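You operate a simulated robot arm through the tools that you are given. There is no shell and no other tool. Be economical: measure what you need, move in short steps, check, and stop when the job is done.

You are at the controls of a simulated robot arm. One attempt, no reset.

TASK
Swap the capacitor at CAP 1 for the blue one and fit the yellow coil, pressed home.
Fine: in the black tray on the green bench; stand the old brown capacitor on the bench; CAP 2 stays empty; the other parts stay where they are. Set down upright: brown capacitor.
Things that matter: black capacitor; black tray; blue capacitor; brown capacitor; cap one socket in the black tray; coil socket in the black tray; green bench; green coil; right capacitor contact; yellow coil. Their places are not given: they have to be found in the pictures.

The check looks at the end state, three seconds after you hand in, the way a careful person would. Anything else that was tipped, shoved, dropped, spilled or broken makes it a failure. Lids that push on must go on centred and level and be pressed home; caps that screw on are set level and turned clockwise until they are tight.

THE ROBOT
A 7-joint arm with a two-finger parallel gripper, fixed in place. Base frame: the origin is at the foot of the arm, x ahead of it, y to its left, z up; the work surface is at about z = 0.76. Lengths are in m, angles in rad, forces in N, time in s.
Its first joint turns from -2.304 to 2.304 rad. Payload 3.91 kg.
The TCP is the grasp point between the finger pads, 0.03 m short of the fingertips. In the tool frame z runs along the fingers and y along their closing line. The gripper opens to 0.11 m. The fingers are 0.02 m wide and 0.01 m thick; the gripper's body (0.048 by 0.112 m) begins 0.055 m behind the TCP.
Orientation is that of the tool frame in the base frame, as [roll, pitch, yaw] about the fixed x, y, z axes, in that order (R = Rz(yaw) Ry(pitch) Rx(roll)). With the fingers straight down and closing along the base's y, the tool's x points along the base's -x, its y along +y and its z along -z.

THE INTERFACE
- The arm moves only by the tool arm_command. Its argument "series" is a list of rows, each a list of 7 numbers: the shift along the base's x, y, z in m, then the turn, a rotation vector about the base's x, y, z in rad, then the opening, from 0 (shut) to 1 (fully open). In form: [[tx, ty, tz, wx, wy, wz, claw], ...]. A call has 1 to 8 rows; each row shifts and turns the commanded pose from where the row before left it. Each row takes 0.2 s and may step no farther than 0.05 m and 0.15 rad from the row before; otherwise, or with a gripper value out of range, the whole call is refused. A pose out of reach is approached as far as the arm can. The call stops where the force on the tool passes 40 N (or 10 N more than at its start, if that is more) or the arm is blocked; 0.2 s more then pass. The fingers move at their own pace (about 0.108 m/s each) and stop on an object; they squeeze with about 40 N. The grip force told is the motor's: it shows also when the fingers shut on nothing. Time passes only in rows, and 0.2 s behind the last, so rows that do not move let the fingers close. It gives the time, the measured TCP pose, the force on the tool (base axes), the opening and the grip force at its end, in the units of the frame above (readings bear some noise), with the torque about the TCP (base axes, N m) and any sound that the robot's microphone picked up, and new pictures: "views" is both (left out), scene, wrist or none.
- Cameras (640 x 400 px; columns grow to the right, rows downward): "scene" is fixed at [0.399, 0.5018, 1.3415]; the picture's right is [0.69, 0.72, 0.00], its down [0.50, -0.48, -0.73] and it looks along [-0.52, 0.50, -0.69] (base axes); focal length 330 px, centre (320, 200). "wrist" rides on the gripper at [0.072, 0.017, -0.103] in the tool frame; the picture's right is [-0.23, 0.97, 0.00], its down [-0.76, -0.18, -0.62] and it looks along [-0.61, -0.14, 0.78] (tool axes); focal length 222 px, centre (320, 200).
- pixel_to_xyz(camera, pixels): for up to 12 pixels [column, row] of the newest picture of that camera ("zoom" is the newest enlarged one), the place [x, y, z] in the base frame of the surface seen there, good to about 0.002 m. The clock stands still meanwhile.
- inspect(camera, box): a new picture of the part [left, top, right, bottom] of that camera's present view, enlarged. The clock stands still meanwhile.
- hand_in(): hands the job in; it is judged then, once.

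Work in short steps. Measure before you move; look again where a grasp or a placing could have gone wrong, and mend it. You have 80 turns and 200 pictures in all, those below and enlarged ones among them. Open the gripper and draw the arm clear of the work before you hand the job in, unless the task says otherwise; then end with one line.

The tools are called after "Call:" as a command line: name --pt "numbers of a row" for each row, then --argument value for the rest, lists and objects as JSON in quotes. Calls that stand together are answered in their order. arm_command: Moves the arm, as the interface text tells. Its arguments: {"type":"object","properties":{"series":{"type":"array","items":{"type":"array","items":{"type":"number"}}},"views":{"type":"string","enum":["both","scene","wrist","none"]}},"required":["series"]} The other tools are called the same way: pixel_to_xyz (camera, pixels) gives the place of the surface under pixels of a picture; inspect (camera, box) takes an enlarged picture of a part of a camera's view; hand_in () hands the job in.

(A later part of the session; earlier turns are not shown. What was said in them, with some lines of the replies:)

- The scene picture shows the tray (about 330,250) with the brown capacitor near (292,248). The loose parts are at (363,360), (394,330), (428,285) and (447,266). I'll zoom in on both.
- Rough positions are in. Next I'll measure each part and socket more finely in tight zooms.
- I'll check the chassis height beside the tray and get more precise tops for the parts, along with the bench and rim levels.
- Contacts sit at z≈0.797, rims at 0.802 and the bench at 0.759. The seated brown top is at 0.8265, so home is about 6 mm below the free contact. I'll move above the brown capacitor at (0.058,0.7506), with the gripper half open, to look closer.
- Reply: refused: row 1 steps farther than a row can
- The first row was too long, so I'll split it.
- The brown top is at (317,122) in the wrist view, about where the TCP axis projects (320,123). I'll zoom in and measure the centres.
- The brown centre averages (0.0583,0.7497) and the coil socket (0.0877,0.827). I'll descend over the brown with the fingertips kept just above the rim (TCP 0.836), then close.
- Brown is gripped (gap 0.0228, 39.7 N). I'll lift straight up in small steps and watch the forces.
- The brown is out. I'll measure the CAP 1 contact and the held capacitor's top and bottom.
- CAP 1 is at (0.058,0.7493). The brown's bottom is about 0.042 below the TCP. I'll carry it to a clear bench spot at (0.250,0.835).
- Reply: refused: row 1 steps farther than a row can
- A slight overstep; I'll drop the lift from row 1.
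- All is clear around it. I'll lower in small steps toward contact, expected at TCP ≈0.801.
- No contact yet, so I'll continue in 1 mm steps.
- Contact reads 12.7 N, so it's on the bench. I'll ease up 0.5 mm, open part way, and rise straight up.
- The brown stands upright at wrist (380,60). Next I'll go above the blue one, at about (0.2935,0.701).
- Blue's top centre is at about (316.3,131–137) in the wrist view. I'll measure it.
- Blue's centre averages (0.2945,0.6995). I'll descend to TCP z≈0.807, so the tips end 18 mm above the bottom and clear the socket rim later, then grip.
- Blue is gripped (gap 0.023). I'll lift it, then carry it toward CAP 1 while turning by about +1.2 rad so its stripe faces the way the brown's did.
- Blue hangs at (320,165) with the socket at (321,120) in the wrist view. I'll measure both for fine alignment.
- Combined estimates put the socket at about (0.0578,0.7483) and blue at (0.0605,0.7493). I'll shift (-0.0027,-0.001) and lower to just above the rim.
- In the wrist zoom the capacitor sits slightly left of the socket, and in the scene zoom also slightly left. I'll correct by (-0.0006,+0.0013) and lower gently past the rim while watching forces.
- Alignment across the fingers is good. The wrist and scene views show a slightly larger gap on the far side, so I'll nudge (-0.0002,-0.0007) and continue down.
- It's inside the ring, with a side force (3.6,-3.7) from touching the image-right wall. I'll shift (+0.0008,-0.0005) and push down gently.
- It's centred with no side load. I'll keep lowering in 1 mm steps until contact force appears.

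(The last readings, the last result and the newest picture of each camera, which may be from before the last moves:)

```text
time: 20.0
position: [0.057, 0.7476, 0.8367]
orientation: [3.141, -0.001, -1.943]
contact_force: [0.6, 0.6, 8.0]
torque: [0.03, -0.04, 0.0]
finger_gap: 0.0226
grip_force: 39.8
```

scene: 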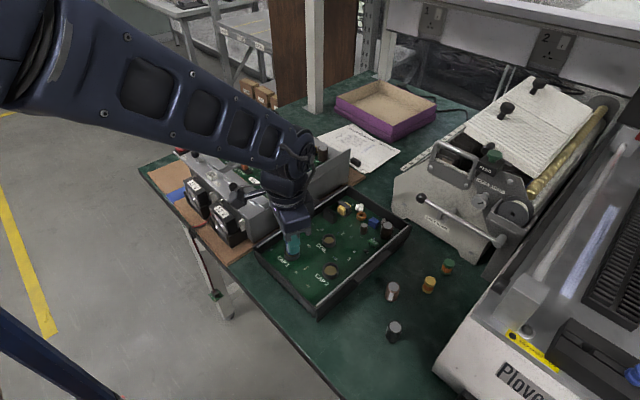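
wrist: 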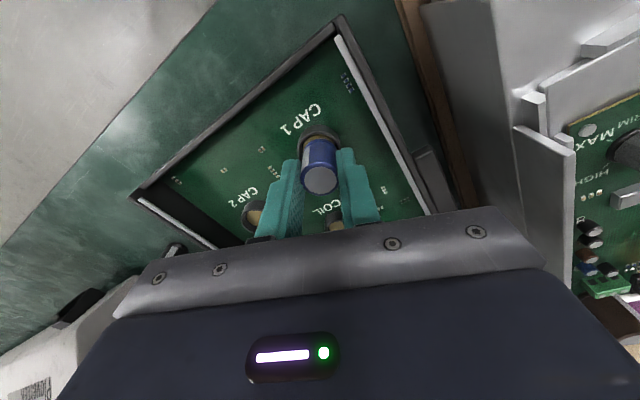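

Force is building (8 N). I'll press further in small steps.

Call:
arm_command --pt "0 0 -0.001 0 0 0 0" --pt "0 0 -0.001 0 0 0 0" --views "wrist"

Call:
inspect --camera "wrist" --box '[290, 105, 350, 205]'

Call:
pixel_to_xyz --camera "zoom" --pixels '[[320, 300], [300, 300], [340, 300], [320, 280], [320, 320]]'

```text
time: 20.6
position: [0.0573, 0.7472, 0.835]
orientation: [3.14, 0.002, -1.941]
contact_force: [1.1, -4.8, 32.4]
torque: [-0.19, -0.03, 0.02]
finger_gap: 0.0228
grip_force: 39.7
```

wrist: 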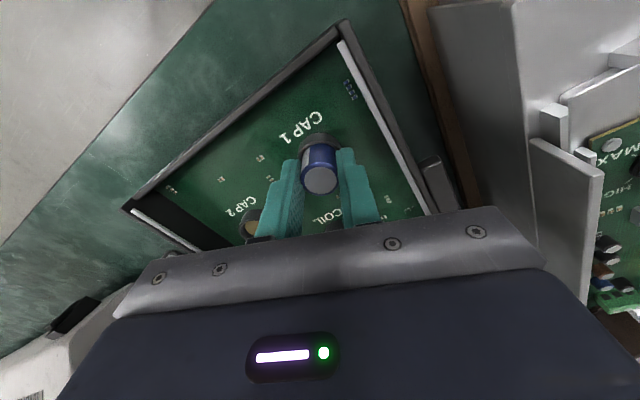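

```text
4.00 times, centred on (320, 155) of wrist
```

zoom: 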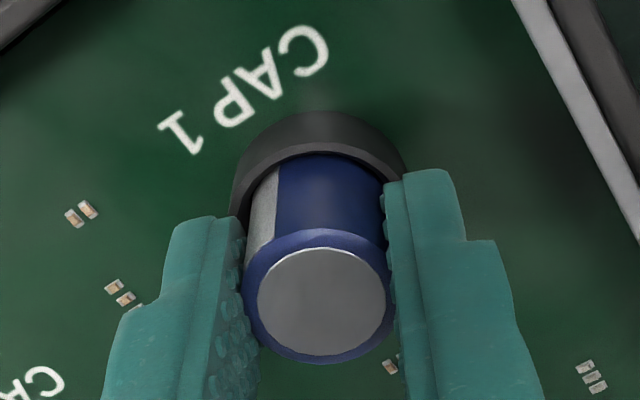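

```text
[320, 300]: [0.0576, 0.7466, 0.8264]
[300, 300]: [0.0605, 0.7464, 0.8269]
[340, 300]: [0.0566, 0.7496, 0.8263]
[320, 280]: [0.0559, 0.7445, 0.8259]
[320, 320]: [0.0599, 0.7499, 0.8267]
```

Blue's top reads 0.8264, the same as the brown when seated, with 32 N reached. I'll release, rise, close the fingers and look.

Call:
arm_command --pt "0 0 0.0015 0 0 0 0" --pt "0 0 0 0 0 0 0.4" --pt "0 0 0 0 0 0 0.4" --pt "0 0 0.03 0 0 0 0.4" --pt "0 0 0.03 0 0 0 0.4" --pt "0 0 0 0 0 0 0" --pt "0 0 0 0 0 0 0"

Call:
inspect --camera "scene" --box '[265, 215, 320, 275]'

Call:
inspect --camera "wrist" --box '[290, 85, 350, 185]'

Call:
pixel_to_xyz --camera "wrist" --pixels '[[320, 138], [314, 138], [326, 138], [320, 132], [320, 143]]'

```text
time: 22.2
position: [0.0577, 0.7457, 0.897]
orientation: [-3.142, -0.001, -1.943]
contact_force: [0.2, -0.3, 0.1]
torque: [0.01, 0.0, -0.04]
finger_gap: 0.0
grip_force: 37.3
```

scene: 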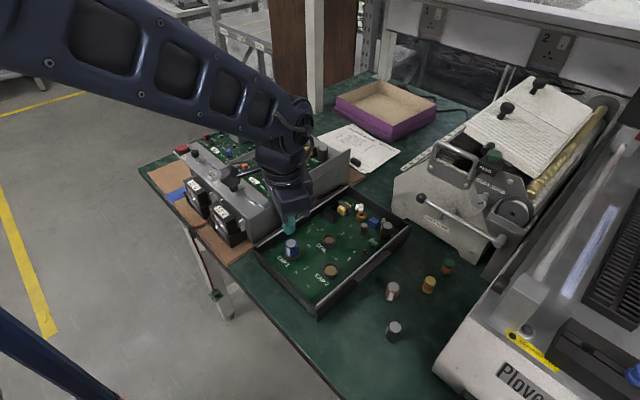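
wrist: 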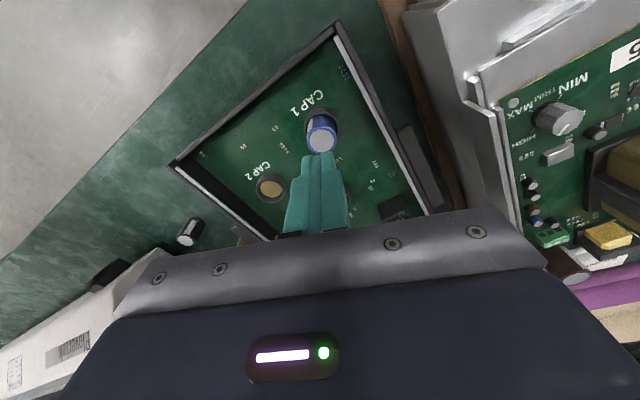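

```text
6.67 times, centred on (292, 245) of scene
```

zoom: 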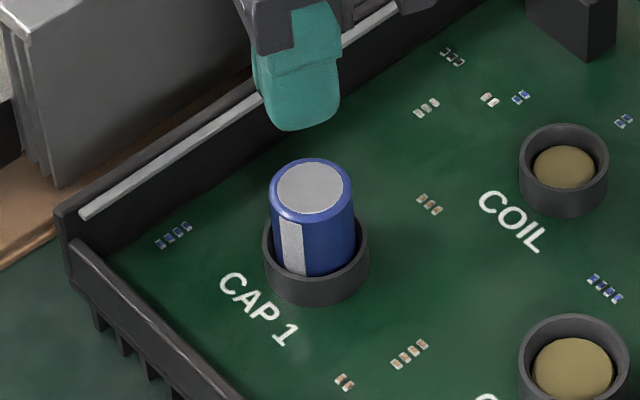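

```text
4.00 times, centred on (320, 135) of wrist
```

zoom: 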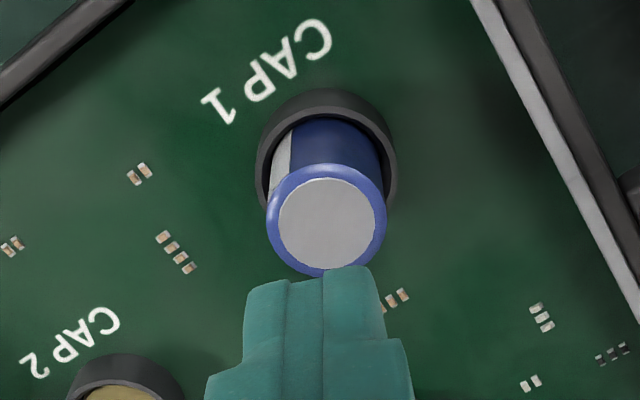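

```text
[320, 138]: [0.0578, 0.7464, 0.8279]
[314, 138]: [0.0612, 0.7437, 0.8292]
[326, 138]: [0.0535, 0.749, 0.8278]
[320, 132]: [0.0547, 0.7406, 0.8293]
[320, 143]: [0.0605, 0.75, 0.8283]
```

Blue is upright, with its stripe as the brown had it. I'll press the top with the closed fingers to make sure it is home.

Call:
arm_command --pt "0 0.001 -0.025 0 0 0 0" --pt "0 0 -0.012 0 0 0 0" --pt "0 0 -0.002 0 0 0 0" --pt "0 0 -0.001 0 0 0 0" --pt "0 0 -0.001 0 0 0 0" --pt "0 0 -0.001 0 0 0 0" --pt "0 0 -0.001 0 0 0 0" --pt "0 0 -0.001 0 0 0 0" --views "none"

```text
time: 23.9
position: [0.056, 0.7499, 0.8552]
orientation: [3.14, 0.003, -1.943]
contact_force: [0.0, -7.5, 15.9]
torque: [-0.35, 0.0, 0.0]
finger_gap: 0.0
grip_force: 38.2
stopped in row 8: the force on the tool passed its limit at 43 N (the readings are from after the stop); the commanded pose is now the measured one
```

Pressed past 40 N with no further travel, so blue is home. I'll rise, then check obstacles around the yellow coil.

Call:
arm_command --pt "0 0 0.03 0 0 0 0" --pt "0 0 0.04 0 0 0 0.45" --pt "0 0 0.02 0 0 0 0.45" --views "scene"

Call:
inspect --camera "scene" --box '[260, 170, 500, 320]'

Call:
pixel_to_xyz --camera "scene" --pixels '[[395, 195], [430, 160], [500, 240], [470, 250], [440, 225], [480, 310], [440, 360], [530, 240], [388, 225], [373, 222], [291.6, 242.5]]'

```text
time: 24.7
position: [0.0596, 0.7496, 0.9451]
orientation: [3.139, 0.0, -1.942]
contact_force: [0.2, -0.4, -0.5]
torque: [-0.02, -0.01, 0.0]
finger_gap: 0.0494
grip_force: 0.1
```

scene: 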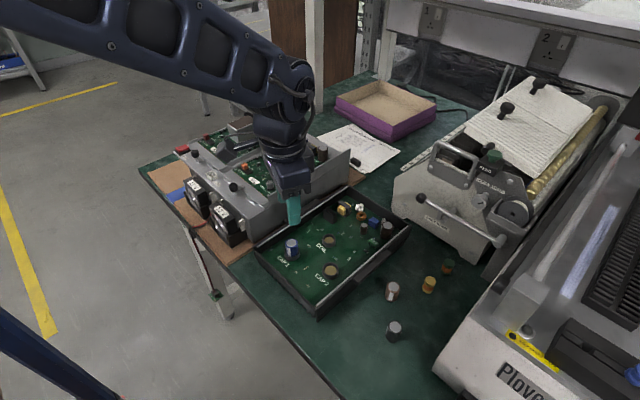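

```text
2.67 times, centred on (380, 245) of scene
```

zoom: 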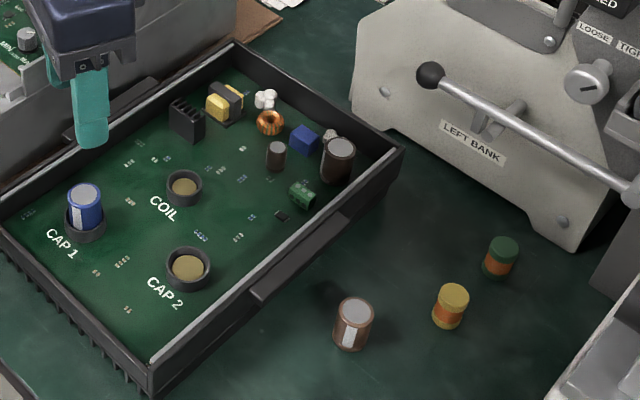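

```text
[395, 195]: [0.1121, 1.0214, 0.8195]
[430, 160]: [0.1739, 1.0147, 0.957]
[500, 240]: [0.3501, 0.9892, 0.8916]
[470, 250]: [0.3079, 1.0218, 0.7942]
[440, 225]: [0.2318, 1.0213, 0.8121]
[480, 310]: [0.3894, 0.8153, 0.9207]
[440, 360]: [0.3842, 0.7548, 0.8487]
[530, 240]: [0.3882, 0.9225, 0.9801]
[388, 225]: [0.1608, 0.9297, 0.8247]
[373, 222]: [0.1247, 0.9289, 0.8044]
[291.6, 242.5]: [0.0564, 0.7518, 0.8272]
```

The machine faces are at y≈1.02 and x≈0.385, and the lever is at y≈0.985, so the current yaw is clear. I'll move above the yellow coil at (0.290,0.9015).

Call:
arm_command --pt "0.0385 0.0253 0 0 0 0 0.45" --pt "0.0385 0.0253 0 0 0 0 0.45" --pt "0.0385 0.0253 0 0 0 0 0.45" --pt "0.0385 0.0253 0 0 0 0 0.45" --pt "0.0385 0.0253 0 0 0 0 0.45" --pt "0.0385 0.0253 0 0 0 0 0.45" --pt "0 0 -0.03 0 0 0 0.45" --pt "0 0 -0.03 0 0 0 0.45"

Call:
inspect --camera "wrist" --box '[290, 95, 350, 175]'

Call:
pixel_to_xyz --camera "zoom" --pixels '[[320, 200], [320, 220], [320, 240], [300, 220], [340, 220], [280, 220], [360, 220]]'

```text
time: 26.5
position: [0.2883, 0.9012, 0.8845]
orientation: [3.141, 0.001, -1.941]
contact_force: [0.5, -1.0, 1.3]
torque: [-0.02, -0.02, -0.01]
finger_gap: 0.0497
grip_force: 0.0
```

scene: 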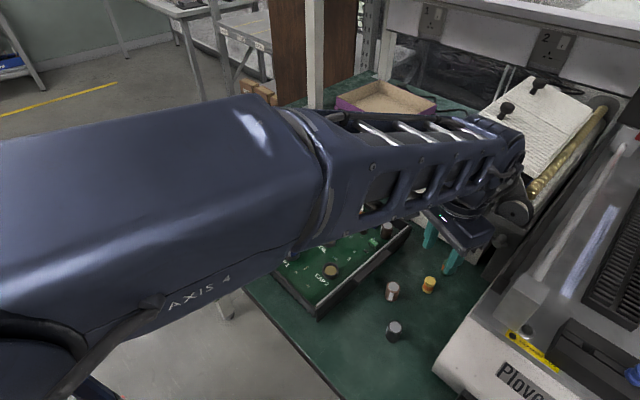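
wrist: 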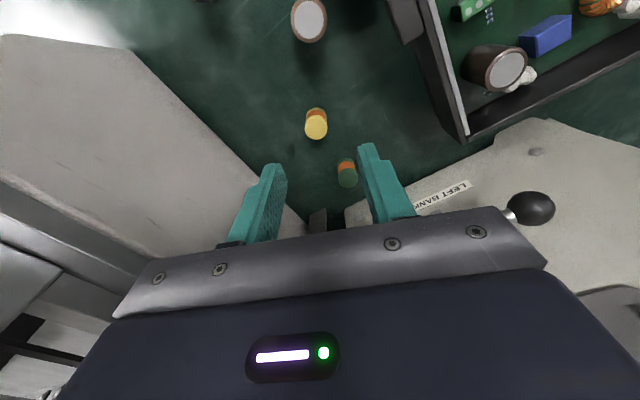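

```text
5.00 times, centred on (320, 135) of wrist
```

zoom: 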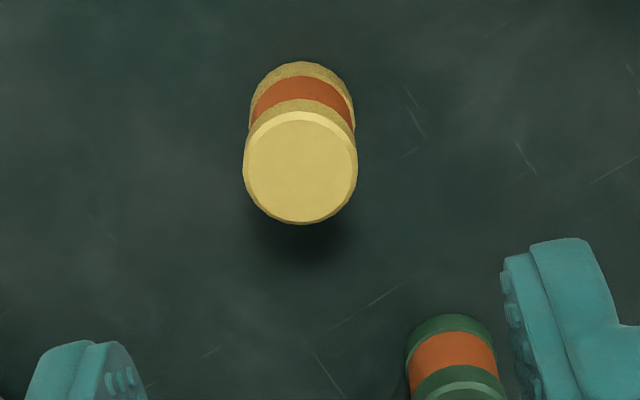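

```text
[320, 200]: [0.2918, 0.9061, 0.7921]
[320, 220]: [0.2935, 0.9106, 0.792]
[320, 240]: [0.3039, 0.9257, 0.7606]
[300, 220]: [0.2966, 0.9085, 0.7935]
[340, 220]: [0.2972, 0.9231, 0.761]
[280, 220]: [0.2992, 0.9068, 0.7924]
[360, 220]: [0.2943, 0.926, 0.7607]
```

The yellow top centre is at zoom (300,168). I'll measure it directly.

Call:
pixel_to_xyz --camera "wrist" --pixels '[[316, 128.6], [316, 122], [316, 135], [309, 128.6], [323, 128.6]]'

Call:
inspect --camera "scene" --box '[410, 265, 450, 300]'

Call:
pixel_to_xyz --camera "scene" --pixels '[[429, 280], [430, 281], [430, 279]]'

```text
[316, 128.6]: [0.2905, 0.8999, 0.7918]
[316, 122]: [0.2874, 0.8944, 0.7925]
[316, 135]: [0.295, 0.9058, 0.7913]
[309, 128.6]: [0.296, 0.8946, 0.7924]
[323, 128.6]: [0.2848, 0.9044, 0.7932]
```

```text
11.43 times, centred on (430, 282) of scene
```

zoom: 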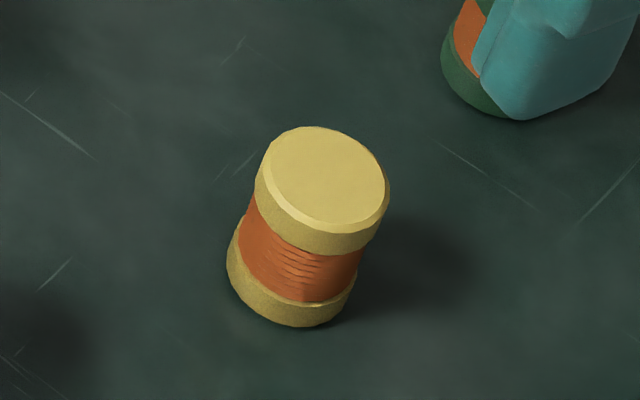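

```text
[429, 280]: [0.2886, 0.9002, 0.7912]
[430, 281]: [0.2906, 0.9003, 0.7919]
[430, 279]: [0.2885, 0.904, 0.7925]
```

Yellow centre is about (0.291,0.9003). I'll shift (+0.003,-0.001), descend to TCP 0.804 and grip.

Call:
arm_command --pt "0.003 -0.001 -0.03 0 0 0 0.45" --pt "0 0 -0.03 0 0 0 0.45" --pt "0 0 -0.0205 0 0 0 0.45" --pt "0 0 0 0 0 0 0.45" --pt "0 0 0 0 0 0 0" --pt "0 0 0 0 0 0 0" --pt "0 0 0 0 0 0 0"

Call:
inspect --camera "wrist" --box '[280, 115, 360, 215]'

```text
time: 28.1
position: [0.2912, 0.8998, 0.8031]
orientation: [3.14, 0.002, -1.942]
contact_force: [0.1, 0.1, -0.2]
torque: [0.0, 0.02, 0.0]
finger_gap: 0.0185
grip_force: 40.1
```

scene: 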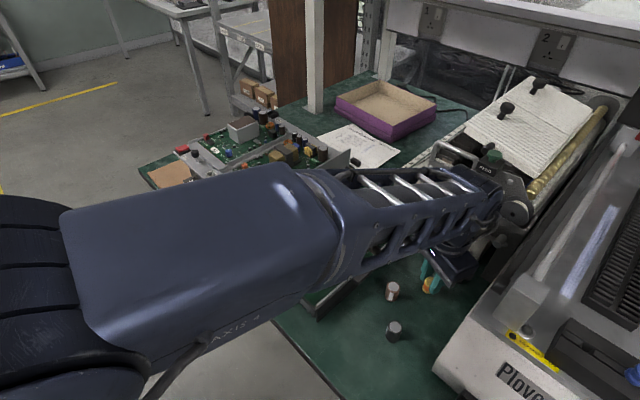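
wrist: 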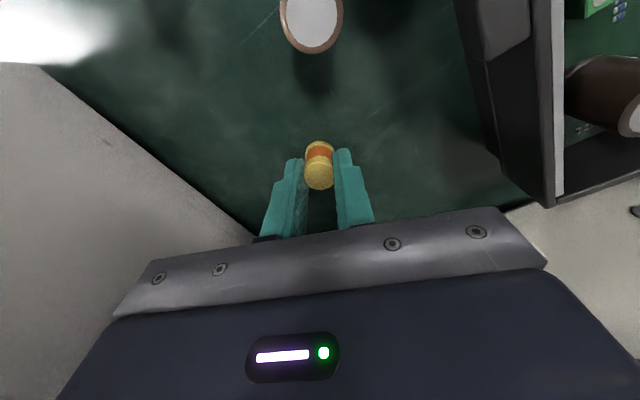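

```text
4.00 times, centred on (320, 165) of wrist
```

zoom: 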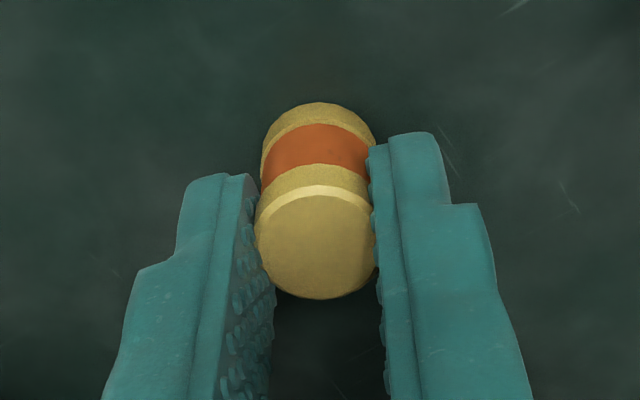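

Coil gripped (gap 0.0185). I'll lift it and carry it above the COIL socket at (0.0877,0.827).

Call:
arm_command --pt "0 0 0.03 0 0 0 0" --pt "0 0 0.045 0 0 0 0" --pt "0 0 0.02 0 0 0 0" --pt "-0.046 -0.0165 0 0 0 0 0" --pt "-0.046 -0.0165 0 0 0 0 0" --pt "-0.046 -0.0165 0 0 0 0 0" --pt "-0.046 -0.0165 0 0 0 0 0" --pt "-0.0195 -0.007 0 0 0 0 0" --views "none"

Call:
arm_command --pt "0 0 0 0 0 0 0" --pt "0 0 0 0 0 0 0"

Call:
inspect --camera "wrist" --box '[290, 95, 350, 205]'

Call:
pixel_to_xyz --camera "zoom" --pixels '[[325, 90], [325, 75], [325, 105], [310, 90], [340, 90], [320, 305], [320, 280], [320, 320], [300, 305], [340, 305]]'

Call:
inspect --camera "scene" --box '[300, 190, 360, 260]'

```text
time: 29.9
position: [0.0869, 0.8279, 0.8985]
orientation: [3.14, 0.001, -1.943]
contact_force: [0.9, 0.4, -0.9]
torque: [0.01, 0.07, 0.0]
finger_gap: 0.0183
grip_force: 40.3
```

```text
time: 30.5
position: [0.0871, 0.8268, 0.8986]
orientation: [3.14, 0.002, -1.941]
contact_force: [-0.4, 0.2, 0.2]
torque: [-0.01, 0.04, 0.02]
finger_gap: 0.0183
grip_force: 40.0
```

scene: 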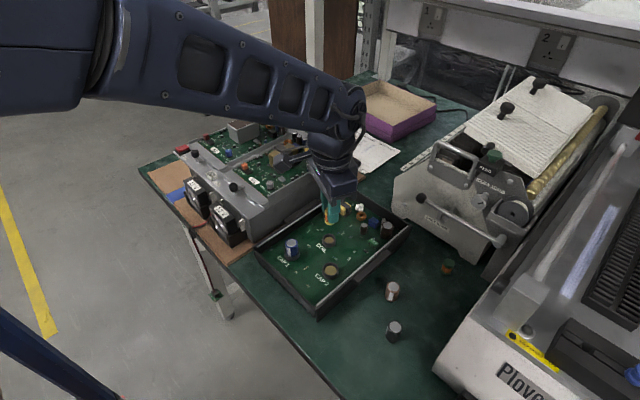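
wrist: 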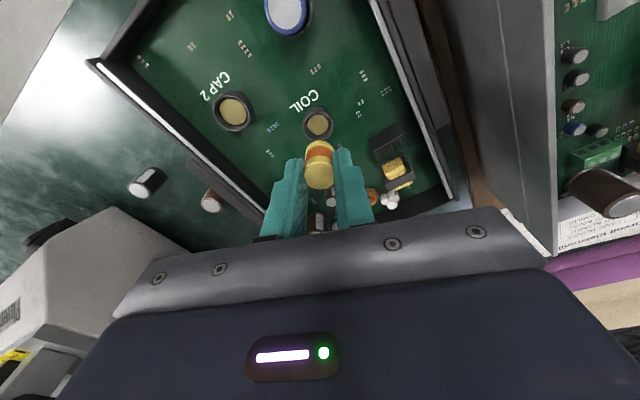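

```text
3.64 times, centred on (320, 150) of wrist
```

zoom: 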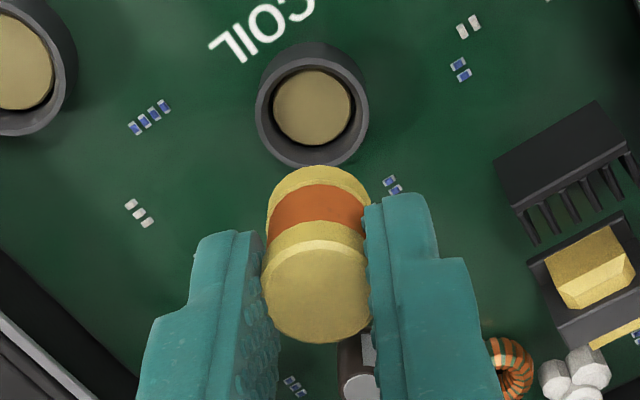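

```text
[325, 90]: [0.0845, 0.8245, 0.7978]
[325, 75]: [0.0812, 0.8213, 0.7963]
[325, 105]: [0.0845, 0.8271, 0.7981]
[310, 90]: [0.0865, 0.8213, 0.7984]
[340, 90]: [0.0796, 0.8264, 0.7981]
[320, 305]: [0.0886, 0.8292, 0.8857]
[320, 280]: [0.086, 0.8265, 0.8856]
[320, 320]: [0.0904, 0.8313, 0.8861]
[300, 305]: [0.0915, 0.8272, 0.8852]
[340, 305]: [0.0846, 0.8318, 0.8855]
```

```text
5.71 times, centred on (330, 225) of scene
```

zoom: 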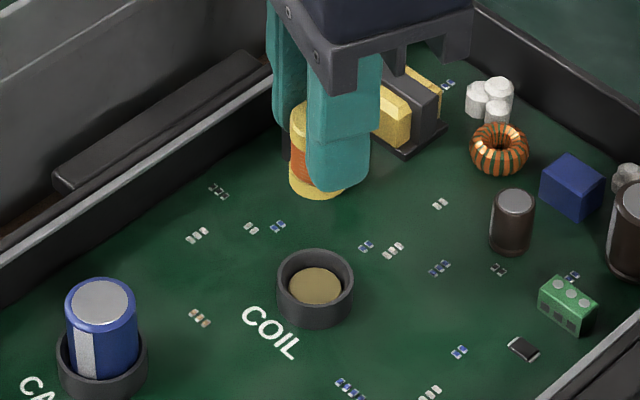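

Socket estimate is (0.0884,0.8257) against TCP (0.087,0.827). I'll shift (+0.0014,-0.0013) and lower to about 5 mm above the rim.

Call:
arm_command --pt "0.0014 -0.0013 -0.02 0 0 0 0" --pt "0 0 -0.02 0 0 0 0" --pt "0 0 -0.007 0 0 0 0" --pt "0 0 0 0 0 0 0"

Call:
inspect --camera "wrist" --box '[290, 105, 350, 205]'

Call:
inspect --camera "scene" --box '[305, 205, 355, 260]'

```text
time: 31.5
position: [0.0894, 0.8264, 0.8528]
orientation: [3.14, 0.001, -1.943]
contact_force: [-0.6, 0.4, -0.2]
torque: [0.02, -0.01, 0.01]
finger_gap: 0.0183
grip_force: 40.0
```

scene: 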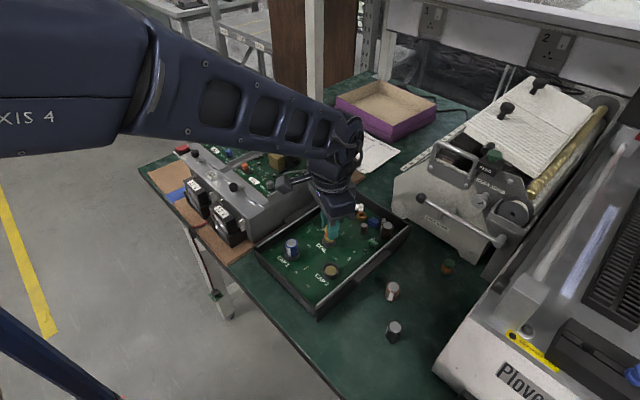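
wrist: 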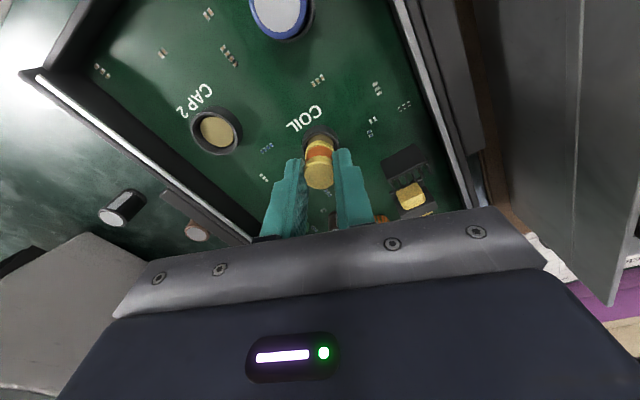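

```text
4.00 times, centred on (320, 155) of wrist
```

zoom: 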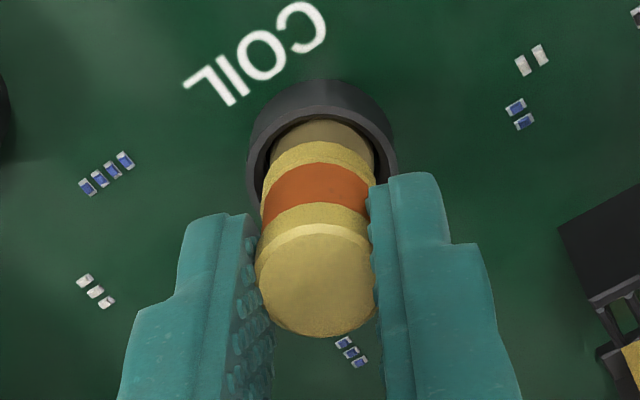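

```text
7.27 times, centred on (330, 232) of scene
```

zoom: 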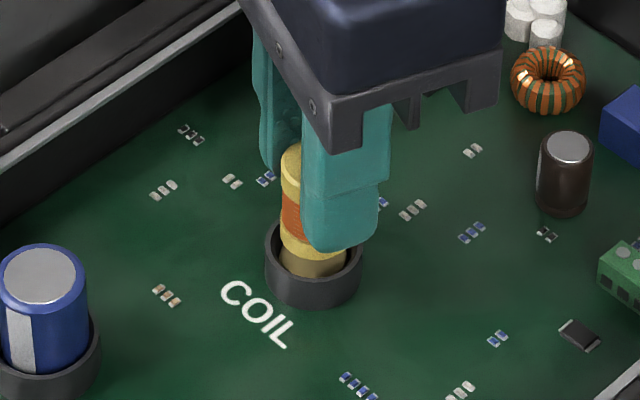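

The coil sits about 1 mm image-left of the ring. I'll shift (-0.001,+0.0002) and lower toward the rim.

Call:
arm_command --pt "-0.001 0.0002 0 0 0 0 0" --pt "0 0 -0.003 0 0 0 0" --pt "0 0 -0.002 0 0 0 0" --pt "0 0 -0.001 0 0 0 0" --views "none"

Call:
inspect --camera "wrist" --box '[295, 115, 345, 195]'

Call:
inspect --camera "scene" --box '[310, 220, 350, 255]'

```text
time: 32.5
position: [0.0882, 0.8263, 0.8464]
orientation: [3.141, 0.001, -1.943]
contact_force: [-0.3, 0.7, 0.2]
torque: [0.02, -0.01, 0.02]
finger_gap: 0.0181
grip_force: 40.3
```

```text
5.00 times, centred on (320, 155) of wrist
```

zoom: 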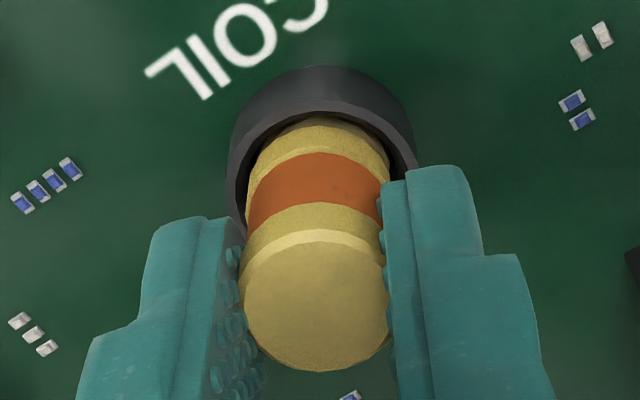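

```text
11.43 times, centred on (330, 238) of scene
```

zoom: 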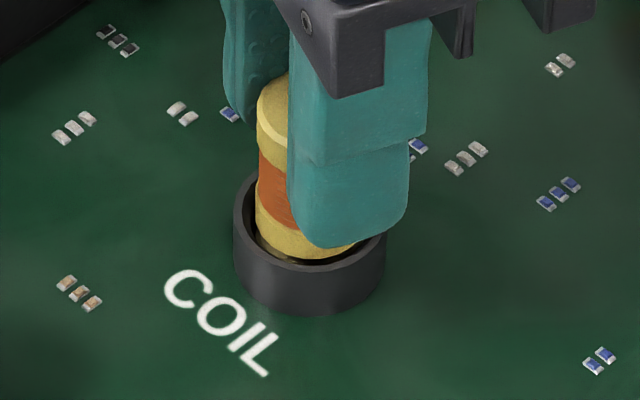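

It's nearly centred inside the ring with no side force. I'll keep descending in small steps.

Call:
arm_command --pt "-0.0003 0 -0.001 0 0 0 0" --pt "0 0 -0.0015 0 0 0 0" --pt "0 0 -0.0015 0 0 0 0" --pt "0 0 -0.001 0 0 0 0" --views "none"

Call:
inspect --camera "wrist" --box '[295, 115, 345, 195]'

```text
time: 33.5
position: [0.0877, 0.8266, 0.8407]
orientation: [3.14, 0.002, -1.942]
contact_force: [0.7, 2.6, 4.4]
torque: [0.07, 0.0, 0.03]
finger_gap: 0.0182
grip_force: 40.6
```

```text
5.00 times, centred on (320, 155) of wrist
```

zoom: 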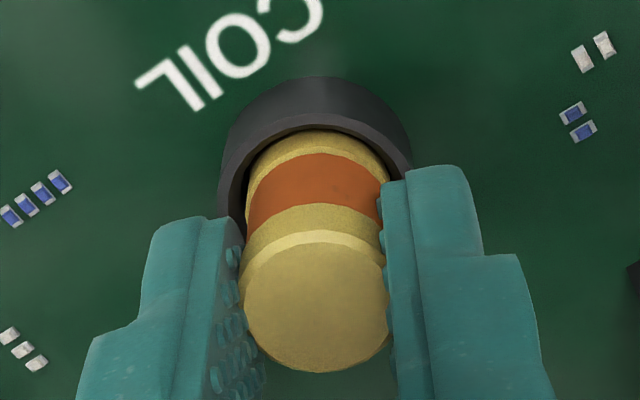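

A slight +y side force (2.6 N) means it touches the -y wall. I'll shift +0.0006 in y and keep lowering.

Call:
arm_command --pt "0.0002 0.0006 0 0 0 0 0" --pt "0 0 -0.001 0 0 0 0" --pt "0 0 -0.001 0 0 0 0" --pt "0 0 -0.001 0 0 0 0" --views "none"

```text
time: 34.5
position: [0.0883, 0.827, 0.8375]
orientation: [3.14, 0.004, -1.942]
contact_force: [-0.5, 0.0, 0.2]
torque: [0.0, 0.0, -0.02]
finger_gap: 0.0182
grip_force: 39.7
```

No load now. I'll continue down until resistance shows (expected at TCP ≈0.836).

Call:
arm_command --pt "0 0 -0.001 0 0 0 0" --pt "0 0 -0.001 0 0 0 0" --pt "0 0 -0.0005 0 0 0 0"

Call:
inspect --camera "wrist" --box '[295, 115, 345, 195]'

Call:
pixel_to_xyz --camera "zoom" --pixels '[[315, 305], [290, 305], [340, 305], [315, 280], [315, 330]]'

```text
time: 35.3
position: [0.0888, 0.8263, 0.835]
orientation: [3.141, 0.002, -1.941]
contact_force: [-1.6, -3.8, 9.4]
torque: [-0.17, 0.04, 0.03]
finger_gap: 0.0182
grip_force: 40.3
```

scene: 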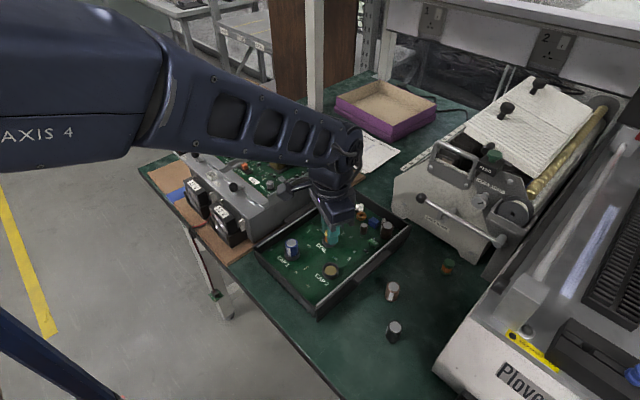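
wrist: 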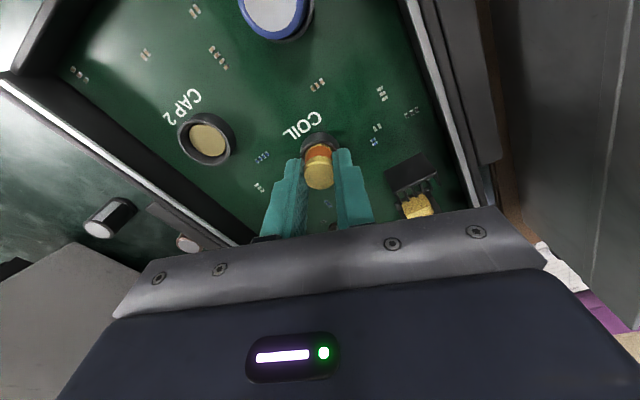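

```text
5.00 times, centred on (320, 155) of wrist
```

zoom: 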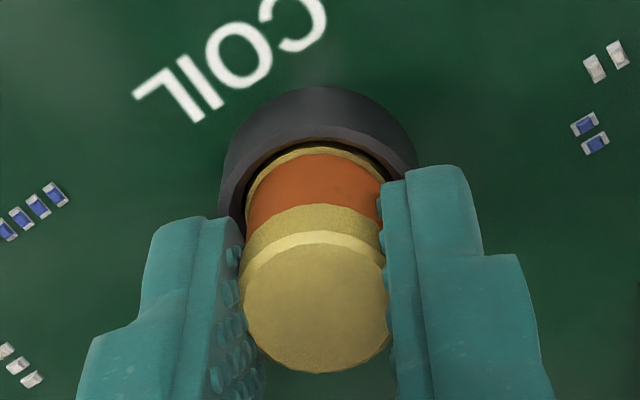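

```text
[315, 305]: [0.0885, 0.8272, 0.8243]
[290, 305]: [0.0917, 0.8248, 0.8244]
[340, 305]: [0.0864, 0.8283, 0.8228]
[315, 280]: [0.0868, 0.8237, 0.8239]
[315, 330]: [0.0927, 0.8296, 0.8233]
```

The coil top is at about 0.8237 with resistance beginning at 9.4 N. I'll press another 1.5 mm.

Call:
arm_command --pt "0 -0.0003 -0.0008 0 0 0 0" --pt "0 0 -0.0007 0 0 0 0" --views "none"

```text
time: 35.9
position: [0.0888, 0.8274, 0.8347]
orientation: [3.139, 0.003, -1.943]
contact_force: [-0.2, 1.3, 8.0]
torque: [0.06, -0.01, 0.02]
finger_gap: 0.0183
grip_force: 40.3
```

Call:
arm_command --pt "0 0 -0.0008 0 0 0 0" --pt "0 0 -0.0007 0 0 0 0" --views "none"

```text
time: 36.5
position: [0.0886, 0.8261, 0.8326]
orientation: [3.139, 0.003, -1.943]
contact_force: [-0.4, 1.0, 14.6]
torque: [-0.12, -0.09, -0.03]
finger_gap: 0.019
grip_force: 40.5
```

The tips are close to the rim and the grip shifted slightly. I'll release here, rise, and press from above with closed fingers.

Call:
arm_command --pt "0 0 0.002 0 0 0 0" --pt "0 0 0 0 0 0 0.35" --pt "0 0 0 0 0 0 0.35" --pt "0 0 0.03 0 0 0 0.35" --pt "0 0 0.03 0 0 0 0.35" --pt "0 0 0 0 0 0 0" --pt "0 0 0 0 0 0 0"

Call:
inspect --camera "wrist" --box '[290, 85, 350, 185]'

Call:
pixel_to_xyz --camera "zoom" --pixels '[[320, 220], [300, 220], [340, 220], [320, 205], [320, 235], [320, 245]]'

Call:
inspect --camera "scene" --box '[310, 220, 350, 255]'

```text
time: 38.1
position: [0.0882, 0.8271, 0.8931]
orientation: [3.14, 0.001, -1.942]
contact_force: [0.2, -0.6, 0.5]
torque: [0.02, -0.03, -0.01]
finger_gap: 0.0
grip_force: 37.7
```

scene: 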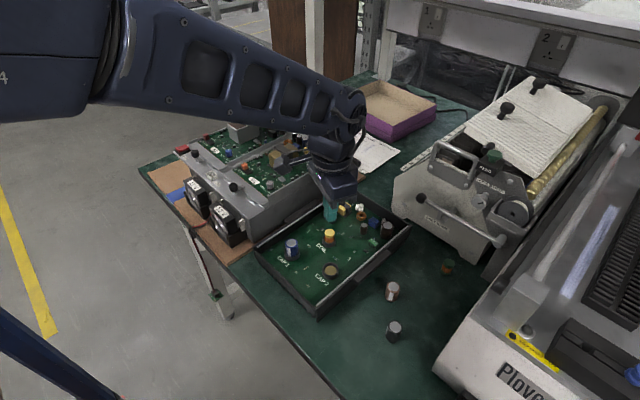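
wrist: 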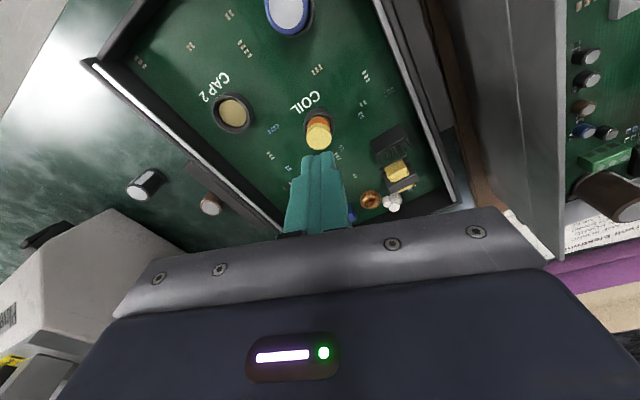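

```text
4.00 times, centred on (320, 135) of wrist
```

zoom: 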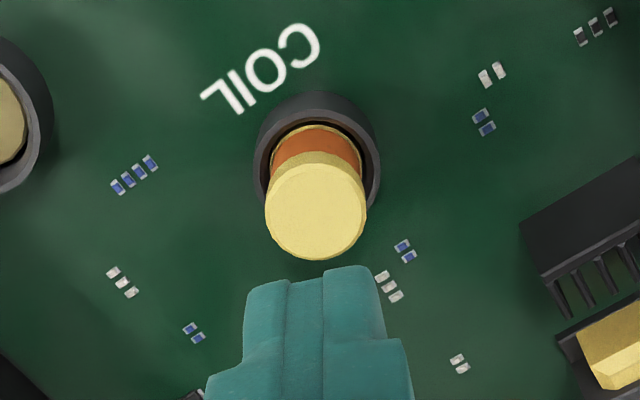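

```text
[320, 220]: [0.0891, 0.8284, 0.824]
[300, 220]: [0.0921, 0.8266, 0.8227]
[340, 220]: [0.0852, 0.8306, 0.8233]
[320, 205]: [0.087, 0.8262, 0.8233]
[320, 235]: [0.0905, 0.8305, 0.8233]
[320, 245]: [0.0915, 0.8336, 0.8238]
```

```text
11.43 times, centred on (330, 238) of scene
```

zoom: 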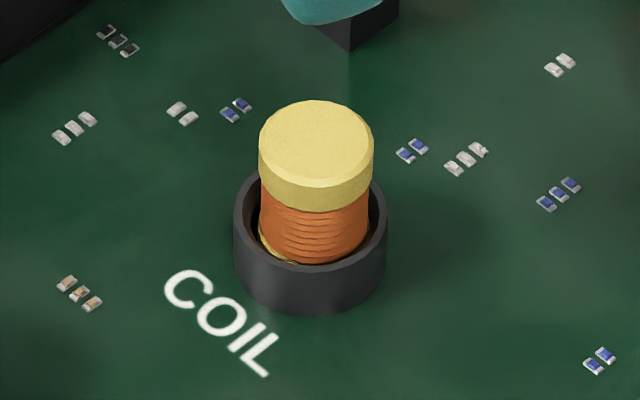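

The coil stands upright with its top at 0.8235, directly under the TCP. I'll press down with closed fingers.

Call:
arm_command --pt "0 0 -0.025 0 0 0 0" --pt "0 0 -0.011 0 0 0 0" --pt "0 0 -0.002 0 0 0 0" --pt "0 0 -0.0015 0 0 0 0" --pt "0 0 -0.001 0 0 0 0" --pt "0 0 -0.001 0 0 0 0" --pt "0 0 -0.001 0 0 0 0" --pt "0 0 -0.001 0 0 0 0" --views "none"

```text
time: 39.9
position: [0.0888, 0.8262, 0.8524]
orientation: [3.14, 0.004, -1.941]
contact_force: [-3.5, -0.6, 11.5]
torque: [-0.06, 0.08, 0.0]
finger_gap: 0.0002
grip_force: 37.6
```

Resistance is at 11.5 N; I'll press further until it stops.

Call:
arm_command --pt "0 0 -0.001 0 0 0 0" --pt "0 0 -0.001 0 0 0 0" --pt "0 0 -0.001 0 0 0 0" --pt "0 0 -0.001 0 0 0 0" --pt "0 0 -0.001 0 0 0 0" --views "none"

```text
time: 40.8
position: [0.0883, 0.8275, 0.8522]
orientation: [3.139, 0.006, -1.94]
contact_force: [-0.9, -5.4, 11.6]
torque: [-0.24, 0.1, 0.0]
finger_gap: 0.0
grip_force: 37.9
stopped in row 4: the force on the tool passed its limit at 42 N (the readings are from after the stop); the commanded pose is now the measured one
```

A hard stop at 42 N with no travel, so the coil is home. I'll rise, open, draw clear and inspect.

Call:
arm_command --pt "0 0 0.03 0 0 0 0" --pt "0 0 0.05 0 0 0 0.5" --pt "0 0 0.05 0 0 0 0.5" --pt "-0.03 -0.03 0.02 0 0 0 0.5" --pt "-0.03 -0.03 0.02 0 0 0 0.5" --pt "0 0 0.04 0 0 0 0.5"

Call:
inspect --camera "scene" --box '[255, 190, 420, 320]'

Call:
inspect --camera "scene" --box '[370, 250, 470, 350]'

Call:
pixel_to_xyz --camera "scene" --pixels '[[291.6, 242.5], [329, 233], [329.5, 234], [392, 286]]'

```text
time: 42.2
position: [0.0259, 0.7659, 1.0587]
orientation: [3.139, 0.002, -1.943]
contact_force: [-0.7, 0.4, -0.5]
torque: [-0.03, 0.04, -0.01]
finger_gap: 0.0547
grip_force: 0.0
```

scene: 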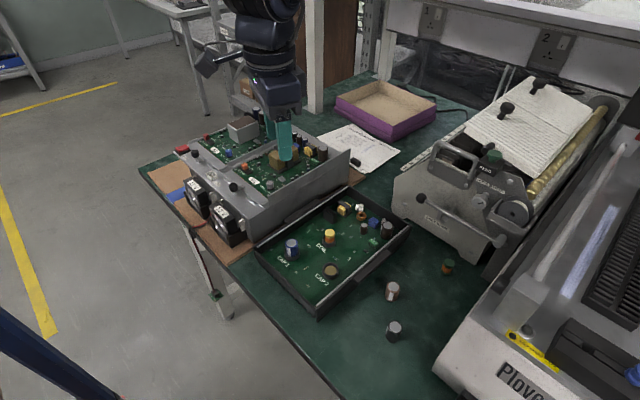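
wrist: 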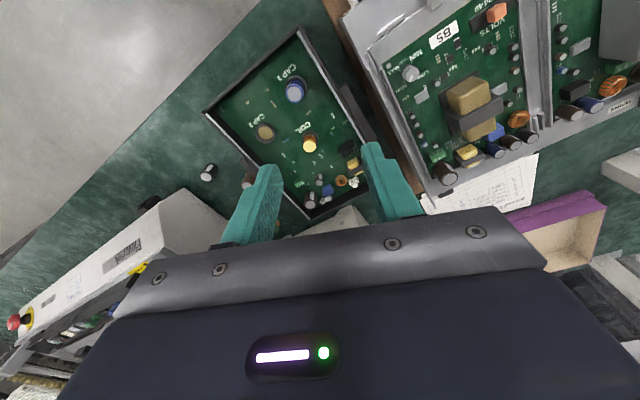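

```text
3.08 times, centred on (338, 255) of scene
```

zoom: 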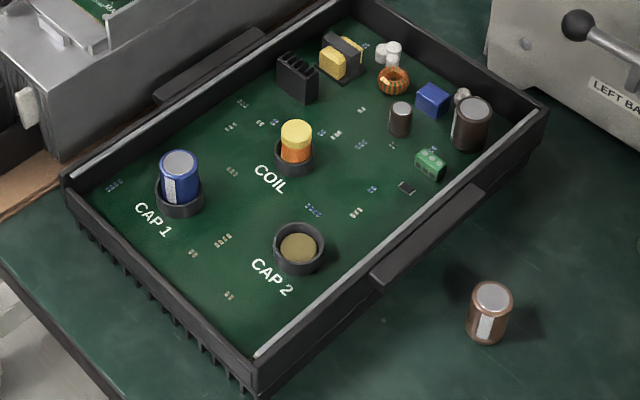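

```text
4.00 times, centred on (420, 300) of scene
```

zoom: 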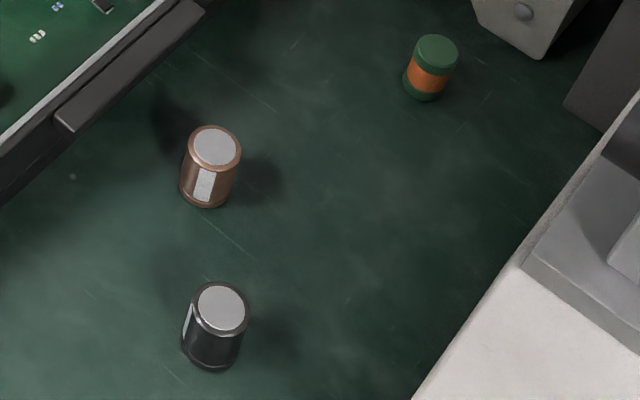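

```text
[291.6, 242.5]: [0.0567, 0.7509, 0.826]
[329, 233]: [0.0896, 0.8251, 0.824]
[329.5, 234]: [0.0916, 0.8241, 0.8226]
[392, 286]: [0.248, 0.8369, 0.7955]
```

Blue's top is at 0.826, matching the old brown. The coil top is at 0.823 (bottom about 0.791). The brown stands upright, and CAP 2 is empty. The black capacitor and green coil are where they were, and the arm is clear, so I'm handing in.

Call:
hand_in

```text
The job is handed in.
```

The blue capacitor is in CAP 1 and the yellow coil is in its socket, both pressed home; the brown capacitor stands upright on the bench, CAP 2 is empty, and I've handed the job in.
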